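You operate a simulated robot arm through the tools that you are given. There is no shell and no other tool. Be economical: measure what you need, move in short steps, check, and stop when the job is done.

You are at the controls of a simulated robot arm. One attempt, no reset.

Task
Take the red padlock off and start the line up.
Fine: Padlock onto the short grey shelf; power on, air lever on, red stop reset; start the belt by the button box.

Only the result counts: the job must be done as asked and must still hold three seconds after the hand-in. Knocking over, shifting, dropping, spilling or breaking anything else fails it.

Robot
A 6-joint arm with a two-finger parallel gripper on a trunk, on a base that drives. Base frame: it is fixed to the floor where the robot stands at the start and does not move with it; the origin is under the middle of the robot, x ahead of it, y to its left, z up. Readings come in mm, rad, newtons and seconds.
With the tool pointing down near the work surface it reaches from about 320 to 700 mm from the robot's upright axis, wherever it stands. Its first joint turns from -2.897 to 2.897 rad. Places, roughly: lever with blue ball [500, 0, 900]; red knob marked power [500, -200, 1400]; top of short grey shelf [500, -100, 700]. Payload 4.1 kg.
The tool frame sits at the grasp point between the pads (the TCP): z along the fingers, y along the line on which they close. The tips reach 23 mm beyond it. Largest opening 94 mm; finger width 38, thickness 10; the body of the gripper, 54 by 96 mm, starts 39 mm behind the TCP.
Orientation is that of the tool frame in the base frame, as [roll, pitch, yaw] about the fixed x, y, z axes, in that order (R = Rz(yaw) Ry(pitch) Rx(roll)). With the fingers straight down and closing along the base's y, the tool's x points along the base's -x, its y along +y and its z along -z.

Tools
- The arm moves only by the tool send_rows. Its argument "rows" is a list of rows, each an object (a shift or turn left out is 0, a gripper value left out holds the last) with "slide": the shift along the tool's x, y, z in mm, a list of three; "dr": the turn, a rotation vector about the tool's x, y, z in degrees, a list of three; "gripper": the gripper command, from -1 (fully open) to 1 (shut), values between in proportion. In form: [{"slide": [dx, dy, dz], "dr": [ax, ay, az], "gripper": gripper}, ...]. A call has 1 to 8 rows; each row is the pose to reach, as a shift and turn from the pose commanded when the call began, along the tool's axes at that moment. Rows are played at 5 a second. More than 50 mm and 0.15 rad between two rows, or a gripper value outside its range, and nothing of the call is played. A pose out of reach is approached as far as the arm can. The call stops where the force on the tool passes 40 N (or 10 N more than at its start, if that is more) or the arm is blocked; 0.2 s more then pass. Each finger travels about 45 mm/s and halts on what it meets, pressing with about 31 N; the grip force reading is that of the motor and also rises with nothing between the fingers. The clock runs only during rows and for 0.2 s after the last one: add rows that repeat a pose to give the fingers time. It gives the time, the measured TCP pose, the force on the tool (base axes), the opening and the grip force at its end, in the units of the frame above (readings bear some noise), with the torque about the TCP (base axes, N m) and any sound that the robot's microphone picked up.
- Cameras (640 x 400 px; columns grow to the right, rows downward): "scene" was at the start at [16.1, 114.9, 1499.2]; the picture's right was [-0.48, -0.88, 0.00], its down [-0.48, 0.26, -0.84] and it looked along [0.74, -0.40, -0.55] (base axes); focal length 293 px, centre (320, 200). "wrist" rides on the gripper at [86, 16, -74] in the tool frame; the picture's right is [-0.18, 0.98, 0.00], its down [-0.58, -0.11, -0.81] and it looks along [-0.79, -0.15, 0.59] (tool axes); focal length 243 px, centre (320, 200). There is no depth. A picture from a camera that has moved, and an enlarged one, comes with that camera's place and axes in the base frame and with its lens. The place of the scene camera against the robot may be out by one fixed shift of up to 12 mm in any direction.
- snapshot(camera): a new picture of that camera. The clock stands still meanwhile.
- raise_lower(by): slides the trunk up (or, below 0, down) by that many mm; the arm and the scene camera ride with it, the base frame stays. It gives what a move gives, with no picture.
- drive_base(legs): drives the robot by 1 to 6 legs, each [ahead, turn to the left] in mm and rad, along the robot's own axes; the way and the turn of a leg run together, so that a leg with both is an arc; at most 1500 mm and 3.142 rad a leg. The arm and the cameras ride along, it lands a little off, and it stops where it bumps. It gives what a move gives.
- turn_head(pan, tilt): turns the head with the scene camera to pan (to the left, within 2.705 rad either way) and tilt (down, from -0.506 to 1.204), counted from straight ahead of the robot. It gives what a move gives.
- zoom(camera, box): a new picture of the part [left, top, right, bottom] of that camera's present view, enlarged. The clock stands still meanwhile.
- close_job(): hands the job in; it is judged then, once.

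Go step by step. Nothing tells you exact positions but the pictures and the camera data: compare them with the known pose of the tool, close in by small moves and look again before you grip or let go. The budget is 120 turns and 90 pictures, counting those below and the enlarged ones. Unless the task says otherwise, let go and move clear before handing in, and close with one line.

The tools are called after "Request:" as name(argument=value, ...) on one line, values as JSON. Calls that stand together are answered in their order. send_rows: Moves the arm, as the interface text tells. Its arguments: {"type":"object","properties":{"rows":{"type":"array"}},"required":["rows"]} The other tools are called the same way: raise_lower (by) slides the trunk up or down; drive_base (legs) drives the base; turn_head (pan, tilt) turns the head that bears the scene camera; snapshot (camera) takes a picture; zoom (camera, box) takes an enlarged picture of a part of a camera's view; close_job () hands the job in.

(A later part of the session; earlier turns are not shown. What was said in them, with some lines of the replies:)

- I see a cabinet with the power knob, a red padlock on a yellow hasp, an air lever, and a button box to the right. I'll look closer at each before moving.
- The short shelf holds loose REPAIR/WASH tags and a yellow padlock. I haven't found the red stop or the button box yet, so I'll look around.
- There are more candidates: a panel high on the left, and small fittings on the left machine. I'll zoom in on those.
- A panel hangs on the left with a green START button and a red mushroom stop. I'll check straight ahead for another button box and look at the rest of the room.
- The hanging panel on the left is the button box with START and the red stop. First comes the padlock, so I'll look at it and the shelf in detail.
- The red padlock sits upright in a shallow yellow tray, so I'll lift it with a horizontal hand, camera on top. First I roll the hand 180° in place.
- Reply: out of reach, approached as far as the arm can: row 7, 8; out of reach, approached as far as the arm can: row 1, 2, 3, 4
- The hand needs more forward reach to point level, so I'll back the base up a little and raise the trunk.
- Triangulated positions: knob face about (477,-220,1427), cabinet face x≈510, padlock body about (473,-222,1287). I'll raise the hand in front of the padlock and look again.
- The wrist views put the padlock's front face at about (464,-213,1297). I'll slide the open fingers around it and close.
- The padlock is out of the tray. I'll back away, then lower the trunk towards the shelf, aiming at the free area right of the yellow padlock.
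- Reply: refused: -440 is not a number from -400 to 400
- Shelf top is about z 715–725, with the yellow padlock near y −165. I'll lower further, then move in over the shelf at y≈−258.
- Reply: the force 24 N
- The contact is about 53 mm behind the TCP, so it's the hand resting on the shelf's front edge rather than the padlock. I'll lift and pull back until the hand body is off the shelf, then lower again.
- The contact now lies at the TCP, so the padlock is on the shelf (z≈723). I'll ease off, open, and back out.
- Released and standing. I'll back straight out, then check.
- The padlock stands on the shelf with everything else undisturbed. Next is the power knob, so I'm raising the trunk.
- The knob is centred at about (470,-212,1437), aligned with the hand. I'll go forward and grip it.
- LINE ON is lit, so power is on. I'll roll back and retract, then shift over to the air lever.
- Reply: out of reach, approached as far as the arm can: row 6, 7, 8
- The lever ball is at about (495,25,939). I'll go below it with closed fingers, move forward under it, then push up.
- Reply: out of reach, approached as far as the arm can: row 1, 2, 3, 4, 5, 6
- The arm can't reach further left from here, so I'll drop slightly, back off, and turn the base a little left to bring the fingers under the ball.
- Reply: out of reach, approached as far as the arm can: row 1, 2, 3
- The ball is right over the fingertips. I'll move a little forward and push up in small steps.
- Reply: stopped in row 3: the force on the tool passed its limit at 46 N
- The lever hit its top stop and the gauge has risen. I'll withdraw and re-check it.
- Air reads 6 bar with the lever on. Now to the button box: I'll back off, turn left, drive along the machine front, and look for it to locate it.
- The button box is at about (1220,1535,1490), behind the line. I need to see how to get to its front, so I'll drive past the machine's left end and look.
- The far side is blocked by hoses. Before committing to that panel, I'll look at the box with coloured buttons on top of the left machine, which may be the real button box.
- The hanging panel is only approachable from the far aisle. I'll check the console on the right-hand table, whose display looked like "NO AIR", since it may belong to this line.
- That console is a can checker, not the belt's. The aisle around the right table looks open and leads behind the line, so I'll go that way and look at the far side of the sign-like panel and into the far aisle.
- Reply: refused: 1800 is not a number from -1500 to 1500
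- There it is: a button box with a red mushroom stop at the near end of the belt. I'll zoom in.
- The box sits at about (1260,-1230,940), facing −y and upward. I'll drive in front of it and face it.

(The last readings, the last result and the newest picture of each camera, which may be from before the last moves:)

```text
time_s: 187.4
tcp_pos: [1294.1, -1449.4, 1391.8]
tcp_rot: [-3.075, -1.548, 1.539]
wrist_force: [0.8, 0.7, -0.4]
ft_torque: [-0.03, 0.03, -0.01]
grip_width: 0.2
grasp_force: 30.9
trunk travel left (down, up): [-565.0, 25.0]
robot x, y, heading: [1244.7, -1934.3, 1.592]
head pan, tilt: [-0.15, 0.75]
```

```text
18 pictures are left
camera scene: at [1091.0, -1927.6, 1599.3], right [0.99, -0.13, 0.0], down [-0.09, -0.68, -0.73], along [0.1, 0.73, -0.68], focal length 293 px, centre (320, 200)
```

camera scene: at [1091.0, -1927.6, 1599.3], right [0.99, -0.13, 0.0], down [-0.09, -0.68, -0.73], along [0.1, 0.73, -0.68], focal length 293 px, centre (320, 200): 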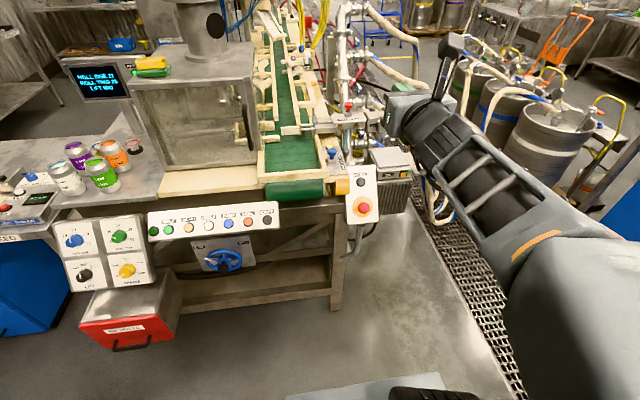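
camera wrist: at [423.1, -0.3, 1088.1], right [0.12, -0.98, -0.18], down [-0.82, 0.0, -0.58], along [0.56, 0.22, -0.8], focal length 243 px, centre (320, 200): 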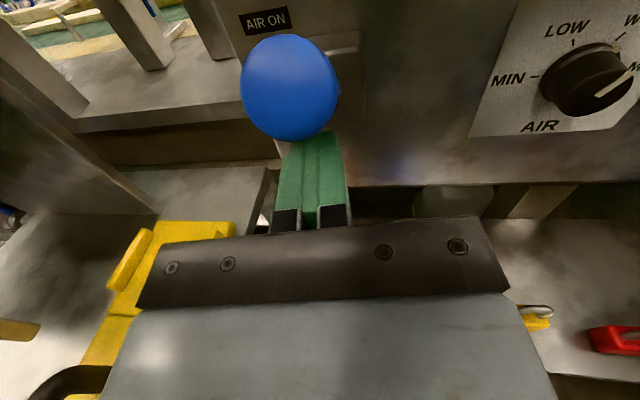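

Request:
zoom(camera="scene", box=[140, 150, 390, 285])

Request:
zoom(camera="scene", box=[330, 155, 390, 235])

```text
2.56 times, centred on (265, 218) of scene
camera zoom: at [1091.0, -1927.6, 1599.3], right [0.99, -0.13, 0.0], down [-0.09, -0.68, -0.73], along [0.1, 0.73, -0.68], focal length 749 px, centre (461, 155)
```

zoom: 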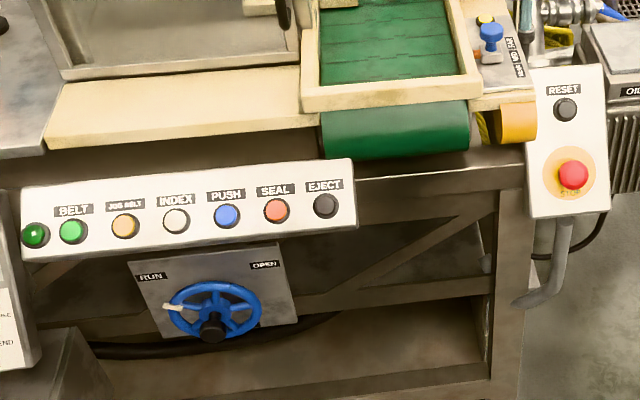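

```text
5.00 times, centred on (360, 195) of scene
camera zoom: at [1091.0, -1927.6, 1599.3], right [0.99, -0.13, 0.0], down [-0.09, -0.68, -0.73], along [0.1, 0.73, -0.68], focal length 1463 px, centre (120, 225)
```

zoom: 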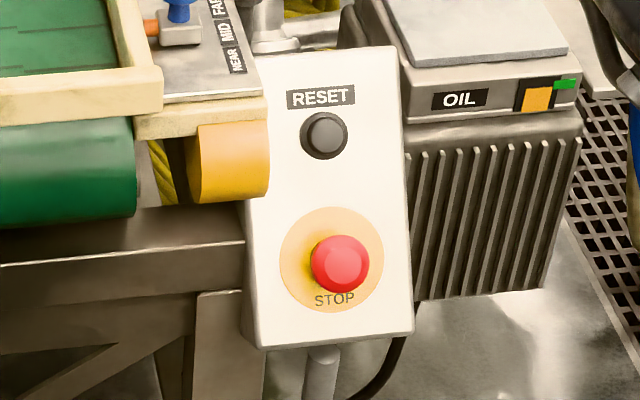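

Everything is here: a white panel with STOP (red mushroom) and RESET, and a button box with BELT (green) among others. STOP is at about (1351,-1185,845). I'll lower the trunk and look with the wrist camera.

Request:
raise_lower(by=-370)

Request:
snapshot(camera="wrist")

```text
time_s: 191.0
tcp_pos: [1294.7, -1449.8, 1020.6]
tcp_rot: [-3.074, -1.546, 1.536]
wrist_force: [-0.4, 0.4, -0.1]
ft_torque: [0.01, -0.05, 0.03]
grip_width: 0.1
grasp_force: 31.2
trunk travel left (down, up): [-195.0, 395.0]
robot x, y, heading: [1249.1, -1937.7, 1.587]
head pan, tilt: [-0.15, 0.75]
```

```text
15 pictures are left
camera wrist: at [1313.6, -1521.6, 1107.7], right [0.98, 0.03, -0.19], down [-0.08, -0.82, -0.56], along [-0.17, 0.57, -0.81], focal length 243 px, centre (320, 200)
```

wrist: 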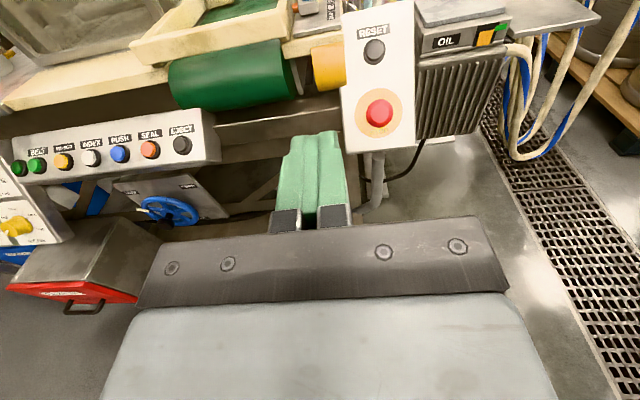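

The wrist view agrees: STOP about (1349,-1185,856), RESET about (1349,-1127,921), panel tilted back roughly 28°. I'll drive a bit closer, pitch the tool down 28° and line up with STOP.

Request:
drive_base(legs=[[150, 0]])

Request:
send_rows(rows=[{"slide": [-15, 7, 0], "dr": [-1, -7, 0], "gripper": -1}, {"slide": [-40, 20, 0], "dr": [-1.9, -14, 0]}, {"slide": [-75, 35, 5], "dr": [-1.9, -21, 0]}, {"slide": [-110, 50, 10], "dr": [-1.9, -27, 0]}, {"slide": [-118, 54, 20], "dr": [-1.9, -27, 0]}, {"slide": [-118, 54, 20], "dr": [-1.9, -27, 0]}])

Request:
snapshot(camera="wrist")

```text
time_s: 192.3
tcp_pos: [1293.4, -1299.1, 1020.2]
tcp_rot: [-3.073, -1.546, 1.538]
wrist_force: [0.0, 0.8, -0.2]
ft_torque: [-0.01, -0.01, -0.04]
grip_width: 0.0
grasp_force: 31.1
trunk travel left (down, up): [-195.0, 395.0]
robot x, y, heading: [1248.1, -1783.5, 1.589]
head pan, tilt: [-0.15, 0.75]
```

```text
time_s: 193.7
tcp_pos: [1344.8, -1279.7, 902.4]
tcp_rot: [3.127, -1.075, 1.587]
wrist_force: [-0.1, 0.2, 0.5]
ft_torque: [0.03, 0.04, -0.02]
grip_width: 93.9
grasp_force: 0.0
trunk travel left (down, up): [-195.0, 395.0]
robot x, y, heading: [1247.2, -1786.0, 1.589]
head pan, tilt: [-0.15, 0.75]
```

```text
14 pictures are left
camera wrist: at [1360.4, -1305.3, 1012.5], right [0.98, -0.09, -0.16], down [-0.11, -0.99, -0.13], along [-0.14, 0.14, -0.98], focal length 243 px, centre (320, 200)
```

wrist: 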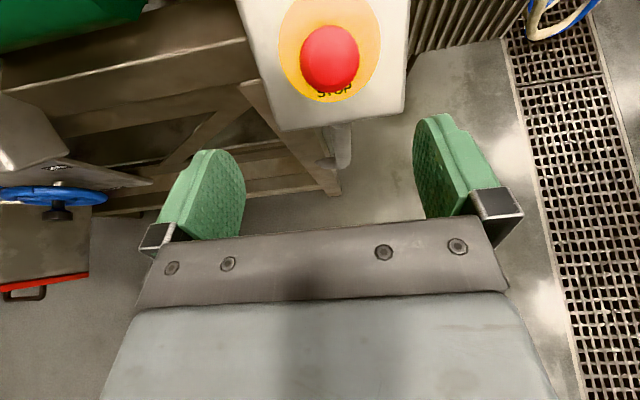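

STOP is refined to about (1353,-1184,855) and the panel tilt to about 36°. I'll align and move closer.

Request:
send_rows(rows=[{"slide": [13.4, 8.2, 27.7], "dr": [0, -7, 0]}, {"slide": [13.4, 8.2, 27.7], "dr": [0, -7, 0]}, {"slide": [8.5, 8.2, 67.4], "dr": [0, -7, 0]}, {"slide": [8.5, 8.2, 67.4], "dr": [0, -7, 0]}])

Request:
snapshot(camera="wrist")

```text
time_s: 194.7
tcp_pos: [1354.7, -1216.8, 876.7]
tcp_rot: [3.13, -0.953, 1.583]
wrist_force: [0.4, -0.6, 0.5]
ft_torque: [-0.03, 0.0, 0.01]
grip_width: 94.0
grasp_force: 0.1
trunk travel left (down, up): [-195.0, 395.0]
robot x, y, heading: [1243.9, -1786.1, 1.589]
head pan, tilt: [-0.15, 0.75]
```

```text
13 pictures are left
camera wrist: at [1369.4, -1228.0, 989.5], right [0.98, -0.1, -0.14], down [-0.11, -0.99, -0.01], along [-0.14, 0.02, -0.99], focal length 243 px, centre (320, 200)
```

wrist: 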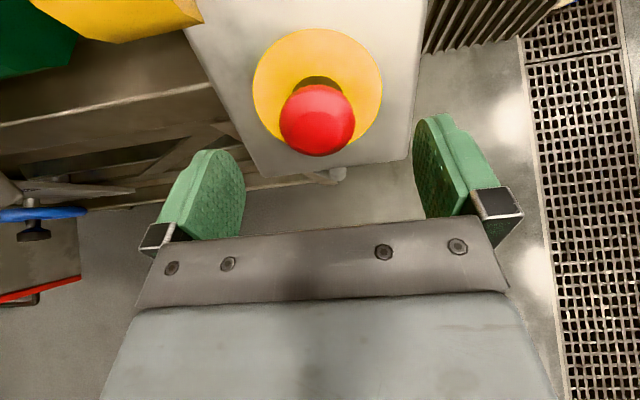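

Request:
send_rows(rows=[{"slide": [2.4, -1.5, 20]}, {"slide": [2.4, -1.5, 37]}, {"slide": [2.4, -1.5, 37], "gripper": 1}, {"slide": [2.4, -1.5, 37], "gripper": 1}, {"slide": [2.4, -1.5, 37], "gripper": 1}, {"slide": [2.4, -1.5, 37], "gripper": 1}, {"slide": [2.4, -1.5, 37], "gripper": 1}])

```text
time_s: 196.3
tcp_pos: [1352.8, -1184.2, 860.0]
tcp_rot: [3.128, -0.955, 1.583]
wrist_force: [1.6, 0.5, 0.5]
ft_torque: [-0.01, 0.12, 0.21]
grip_width: 42.8
grasp_force: 45.5
trunk travel left (down, up): [-195.0, 395.0]
robot x, y, heading: [1246.7, -1788.2, 1.587]
head pan, tilt: [-0.15, 0.75]
```

The head is gripped (42.8 mm). I'll twist it clockwise to release.

Request:
send_rows(rows=[{"dr": [0, 0, 8]}, {"dr": [0, 0, 16]}, {"dr": [0, 0, 24]}, {"dr": [0, 0, 32]}, {"dr": [0, 0, 40]}, {"dr": [0, 0, 46]}])

Request:
snapshot(camera="wrist")

```text
time_s: 197.7
tcp_pos: [1354.2, -1186.6, 857.8]
tcp_rot: [-2.351, -0.605, 0.514]
wrist_force: [8.3, -4.3, -3.1]
ft_torque: [-0.08, -0.78, 0.35]
grip_width: 41.8
grasp_force: 45.5
trunk travel left (down, up): [-195.0, 395.0]
robot x, y, heading: [1247.4, -1785.0, 1.587]
head pan, tilt: [-0.15, 0.75]
```

```text
12 pictures are left
camera wrist: at [1426.5, -1218.7, 939.5], right [0.55, -0.48, -0.68], down [-0.49, -0.85, 0.2], along [-0.67, 0.22, -0.71], focal length 243 px, centre (320, 200)
```

wrist: 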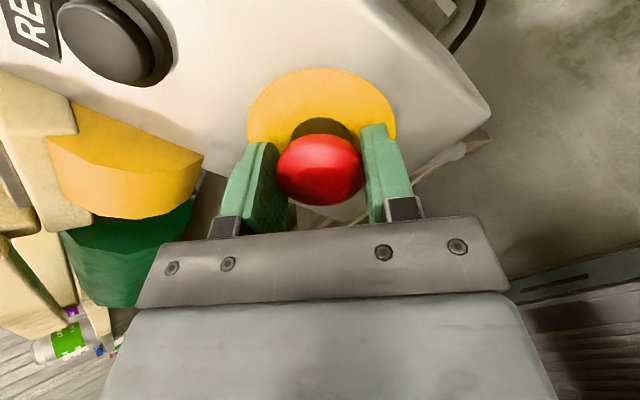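

Request:
send_rows(rows=[{"slide": [0, 0, -4]}, {"slide": [0, 0, -8]}, {"slide": [0, 0, -8]}])

```text
time_s: 198.5
tcp_pos: [1354.2, -1191.1, 863.0]
tcp_rot: [-2.351, -0.605, 0.512]
wrist_force: [11.3, -2.9, -2.8]
ft_torque: [-0.2, 0.01, -0.2]
grip_width: 41.6
grasp_force: 44.6
trunk travel left (down, up): [-195.0, 395.0]
robot x, y, heading: [1245.7, -1785.3, 1.586]
head pan, tilt: [-0.15, 0.75]
heard: click
```

A click, and the torque dropped, so the stop has released. I'll let go, back off, roll back and look.

Request:
send_rows(rows=[{"gripper": -1}, {"gripper": -1}, {"gripper": -1}, {"gripper": -1}, {"slide": [0, 0, -25]}, {"slide": [0, 0, -50]}, {"slide": [0, 0, -70]}])

Request:
send_rows(rows=[{"dr": [0, 0, -8], "gripper": 1}, {"dr": [0, 0, -16]}, {"dr": [0, 0, -24]}, {"dr": [0, 0, -32]}, {"dr": [0, 0, -40]}, {"dr": [0, 0, -46]}, {"dr": [0, 0, -46]}])

Request:
snapshot(camera="scene")

```text
time_s: 200.1
tcp_pos: [1356.3, -1252.3, 896.2]
tcp_rot: [-2.348, -0.609, 0.514]
wrist_force: [0.6, 0.4, 0.9]
ft_torque: [-0.03, 0.01, 0.01]
grip_width: 94.1
grasp_force: 0.1
out of reach, approached as far as the arm can: row 6, 7
trunk travel left (down, up): [-195.0, 395.0]
robot x, y, heading: [1247.7, -1789.7, 1.589]
head pan, tilt: [-0.15, 0.75]
```

```text
time_s: 201.7
tcp_pos: [1357.6, -1250.7, 897.2]
tcp_rot: [3.126, -0.953, 1.585]
wrist_force: [-1.0, -0.6, 0.0]
ft_torque: [0.02, 0.02, 0.0]
grip_width: 0.2
grasp_force: 30.8
trunk travel left (down, up): [-195.0, 395.0]
robot x, y, heading: [1244.6, -1786.3, 1.588]
head pan, tilt: [-0.15, 0.75]
```

```text
11 pictures are left
camera scene: at [1088.7, -1777.6, 1229.2], right [0.99, -0.13, 0.0], down [-0.09, -0.68, -0.73], along [0.1, 0.72, -0.68], focal length 293 px, centre (320, 200)
```

scene: 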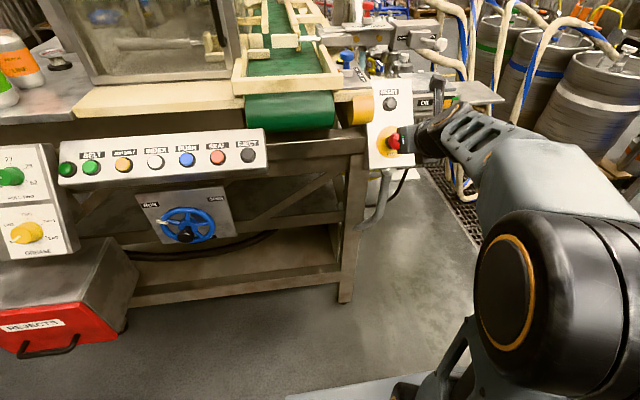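

The stop now stands out. Next I'll line up closed fingers in front of RESET.

Request:
send_rows(rows=[{"slide": [30, -2, 0]}, {"slide": [60, -4, 0]}, {"slide": [92, -5.6, 5]}, {"slide": [92, -5.6, 18]}, {"slide": [92, -5.6, 18]}])

Request:
snapshot(camera="wrist")

```text
time_s: 202.9
tcp_pos: [1351.8, -1182.6, 960.7]
tcp_rot: [3.131, -0.953, 1.583]
wrist_force: [0.1, -0.1, 0.3]
ft_torque: [0.05, -0.01, -0.01]
grip_width: 0.0
grasp_force: 31.2
trunk travel left (down, up): [-195.0, 395.0]
robot x, y, heading: [1246.2, -1784.4, 1.589]
head pan, tilt: [-0.15, 0.75]
```

```text
10 pictures are left
camera wrist: at [1366.8, -1194.6, 1073.9], right [0.98, -0.1, -0.14], down [-0.11, -0.99, -0.01], along [-0.14, 0.02, -0.99], focal length 243 px, centre (320, 200)
```

wrist: 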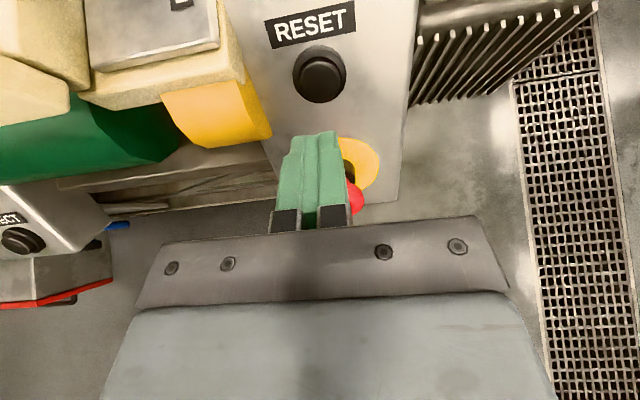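

Request:
send_rows(rows=[{"slide": [3, 1, 20]}, {"slide": [3, 1, 36]}, {"slide": [3, 1, 42]}, {"slide": [3, 1, 48]}, {"slide": [3, 1, 54]}, {"slide": [3, 1, 60]}, {"slide": [3, 1, 66]}, {"slide": [3, 1, 72]}])

```text
time_s: 204.7
tcp_pos: [1352.5, -1126.9, 925.0]
tcp_rot: [3.131, -0.958, 1.583]
wrist_force: [-2.5, -33.0, 10.0]
ft_torque: [-0.59, 0.03, 0.02]
grip_width: 0.0
grasp_force: 30.7
trunk travel left (down, up): [-195.0, 395.0]
robot x, y, heading: [1239.8, -1789.4, 1.585]
head pan, tilt: [-0.15, 0.75]
heard: click
```

RESET clicked. I'll back off, check the result, then move over to the BELT button at about (656,-1190,847).

Request:
send_rows(rows=[{"slide": [0, 0, -30]}, {"slide": [10, 0, -70]}, {"slide": [10, 0, -70]}])

Request:
zoom(camera="scene", box=[40, 80, 440, 260])

Request:
drive_base(legs=[[-300, 0], [0, 1.57], [660, 0], [0, -1.57]])

```text
time_s: 205.5
tcp_pos: [1352.0, -1173.5, 970.5]
tcp_rot: [3.132, -0.953, 1.584]
wrist_force: [-1.2, -1.0, -0.7]
ft_torque: [-0.05, -0.02, -0.03]
grip_width: 0.0
grasp_force: 31.2
trunk travel left (down, up): [-195.0, 395.0]
robot x, y, heading: [1242.0, -1781.0, 1.591]
head pan, tilt: [-0.15, 0.75]
```

```text
1.60 times, centred on (240, 170) of scene
camera zoom: at [1088.6, -1777.6, 1229.2], right [0.99, -0.13, 0.0], down [-0.09, -0.68, -0.73], along [0.1, 0.72, -0.68], focal length 468 px, centre (448, 248)
```

zoom: 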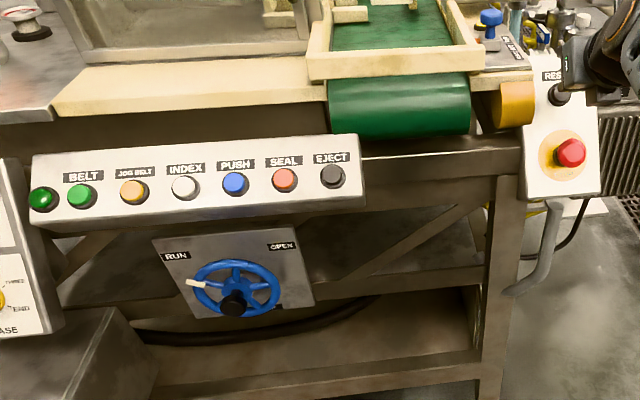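

```text
time_s: 218.5
tcp_pos: [696.4, -1482.9, 970.7]
tcp_rot: [3.129, -0.952, 1.584]
wrist_force: [1.1, 0.9, 0.2]
ft_torque: [0.03, 0.0, 0.01]
grip_width: 0.3
grasp_force: 30.9
trunk travel left (down, up): [-195.0, 395.0]
robot x, y, heading: [593.3, -2093.2, 1.587]
head pan, tilt: [-0.15, 0.75]
```

Request:
drive_base(legs=[[190, 0]])

Request:
snapshot(camera="wrist")

```text
time_s: 220.0
tcp_pos: [692.4, -1294.5, 970.7]
tcp_rot: [3.129, -0.952, 1.585]
wrist_force: [-0.3, -0.4, 0.3]
ft_torque: [0.0, -0.01, 0.02]
grip_width: 0.0
grasp_force: 30.7
trunk travel left (down, up): [-195.0, 395.0]
robot x, y, heading: [585.0, -1907.0, 1.59]
head pan, tilt: [-0.15, 0.75]
```

```text
8 pictures are left
camera wrist: at [708.1, -1306.0, 1083.6], right [0.98, -0.1, -0.14], down [-0.1, -0.99, -0.01], along [-0.14, 0.02, -0.99], focal length 243 px, centre (320, 200)
```

wrist: 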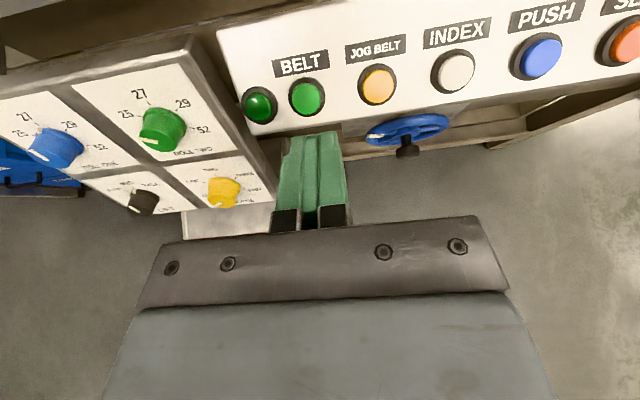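

BELT is at about (675,-1201,853). The knob panel on its left sticks out, so I'll yaw the hand 10° for clearance and line up.

Request:
send_rows(rows=[{"slide": [-14, -2, 20], "dr": [5, 0, 0]}, {"slide": [-28, -4, 50], "dr": [10, 0, 0]}, {"slide": [-41.8, -6.4, 82], "dr": [10, 0, 0]}, {"slide": [-41.8, -6.4, 82], "dr": [10, 0, 0]}])

Request:
snapshot(camera="wrist")

```text
time_s: 221.0
tcp_pos: [687.7, -1250.9, 889.7]
tcp_rot: [-2.978, -0.956, 1.585]
wrist_force: [-1.0, -0.2, -0.3]
ft_torque: [-0.03, 0.02, 0.0]
grip_width: 0.0
grasp_force: 31.1
trunk travel left (down, up): [-195.0, 395.0]
robot x, y, heading: [586.5, -1906.9, 1.587]
head pan, tilt: [-0.15, 0.75]
```

```text
7 pictures are left
camera wrist: at [714.2, -1260.0, 999.8], right [0.97, 0.04, -0.24], down [0.04, -1.0, 0.0], along [-0.24, -0.01, -0.97], focal length 243 px, centre (320, 200)
```

wrist: 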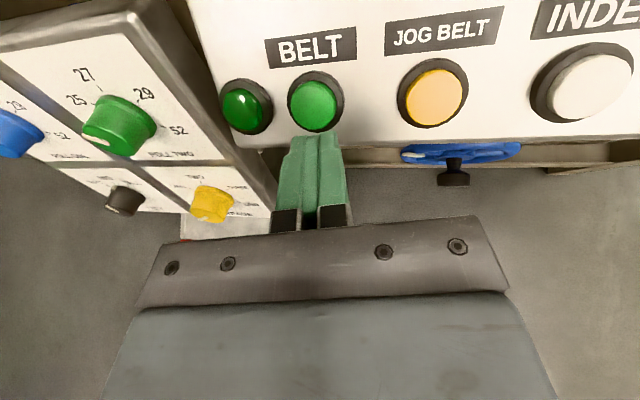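

Fingertips line up with BELT. I'll press it in small steps.

Request:
send_rows(rows=[{"slide": [-4, -1, 20]}, {"slide": [-4, -1, 32]}, {"slide": [-4, -1, 38]}, {"slide": [-4, -1, 43]}, {"slide": [-4, -1, 48]}, {"slide": [-4, -1, 53]}, {"slide": [-4, -1, 58]}, {"slide": [-4, -1, 62]}])

```text
time_s: 221.9
tcp_pos: [680.3, -1227.6, 869.0]
tcp_rot: [-2.98, -0.956, 1.585]
wrist_force: [-0.6, -26.2, 9.5]
ft_torque: [-0.45, 0.03, -0.02]
grip_width: 0.0
grasp_force: 30.9
trunk travel left (down, up): [-195.0, 395.0]
robot x, y, heading: [588.0, -1907.6, 1.588]
head pan, tilt: [-0.15, 0.75]
heard: click
stopped in row 4: the force on the tool passed its limit at 47 N (the readings are from after the stop); the commanded pose is now the measured one
```

Click heard. I'll back off and check that the belt is running.

Request:
send_rows(rows=[{"slide": [0, 0, -20]}, {"slide": [5, 0, -60]}, {"slide": [10, 0, -90]}, {"slide": [10, 0, -90]}])

Request:
snapshot(camera="wrist")

Request:
turn_head(pan=-0.2, tilt=0.5)

Request:
snapshot(camera="scene")

```text
time_s: 222.9
tcp_pos: [697.2, -1291.2, 925.6]
tcp_rot: [-2.979, -0.952, 1.583]
wrist_force: [0.4, 0.1, 0.0]
ft_torque: [0.0, -0.01, 0.02]
grip_width: 0.0
grasp_force: 31.0
trunk travel left (down, up): [-195.0, 395.0]
robot x, y, heading: [584.7, -1909.7, 1.591]
head pan, tilt: [-0.15, 0.75]
```

```text
6 pictures are left
camera wrist: at [724.6, -1299.4, 1034.9], right [0.97, 0.04, -0.24], down [0.04, -1.0, 0.0], along [-0.24, -0.01, -0.97], focal length 243 px, centre (320, 200)
```

wrist: 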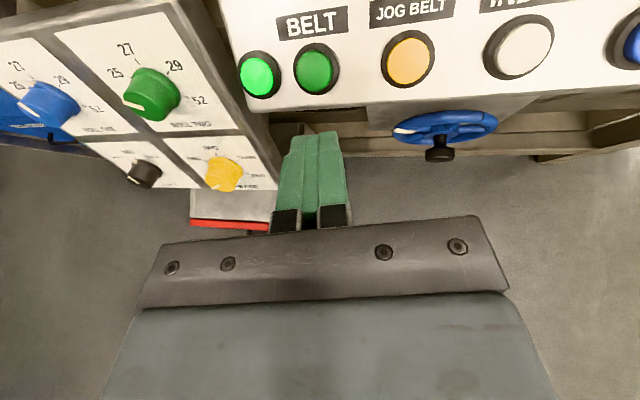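

```text
time_s: 223.7
tcp_pos: [696.6, -1290.7, 923.4]
tcp_rot: [-2.98, -0.951, 1.585]
wrist_force: [0.3, -0.2, 0.3]
ft_torque: [0.0, 0.0, 0.01]
grip_width: 0.0
grasp_force: 31.0
trunk travel left (down, up): [-195.0, 395.0]
robot x, y, heading: [586.9, -1907.2, 1.586]
head pan, tilt: [-0.201, 0.499]
```

```text
5 pictures are left
camera scene: at [436.4, -1892.3, 1251.1], right [0.98, -0.18, 0.0], down [-0.09, -0.47, -0.88], along [0.16, 0.86, -0.48], focal length 293 px, centre (320, 200)
```

scene: 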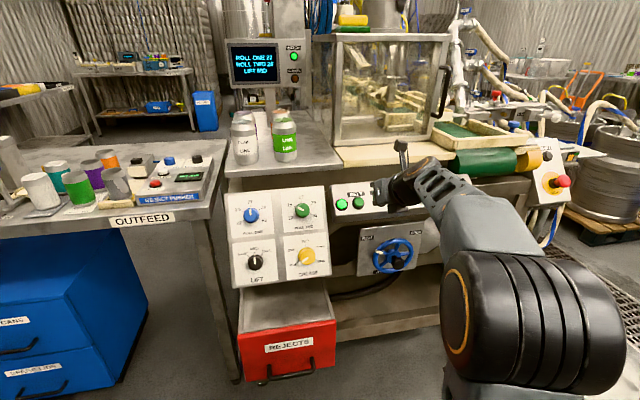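

The belt lamp is lit and staying lit, the stop is released, power and air are on, and the padlock is on the shelf. The hand is clear, so I'm handing in.

Request:
close_job()

```text
The job is handed in.
```

The red padlock is on the short grey shelf and the line is started up: power on, air lever on at 6 bar, and the red stop released and reset. I pressed BELT on the button box and its green lamp came on and stayed on, though I didn't watch the belt itself move.
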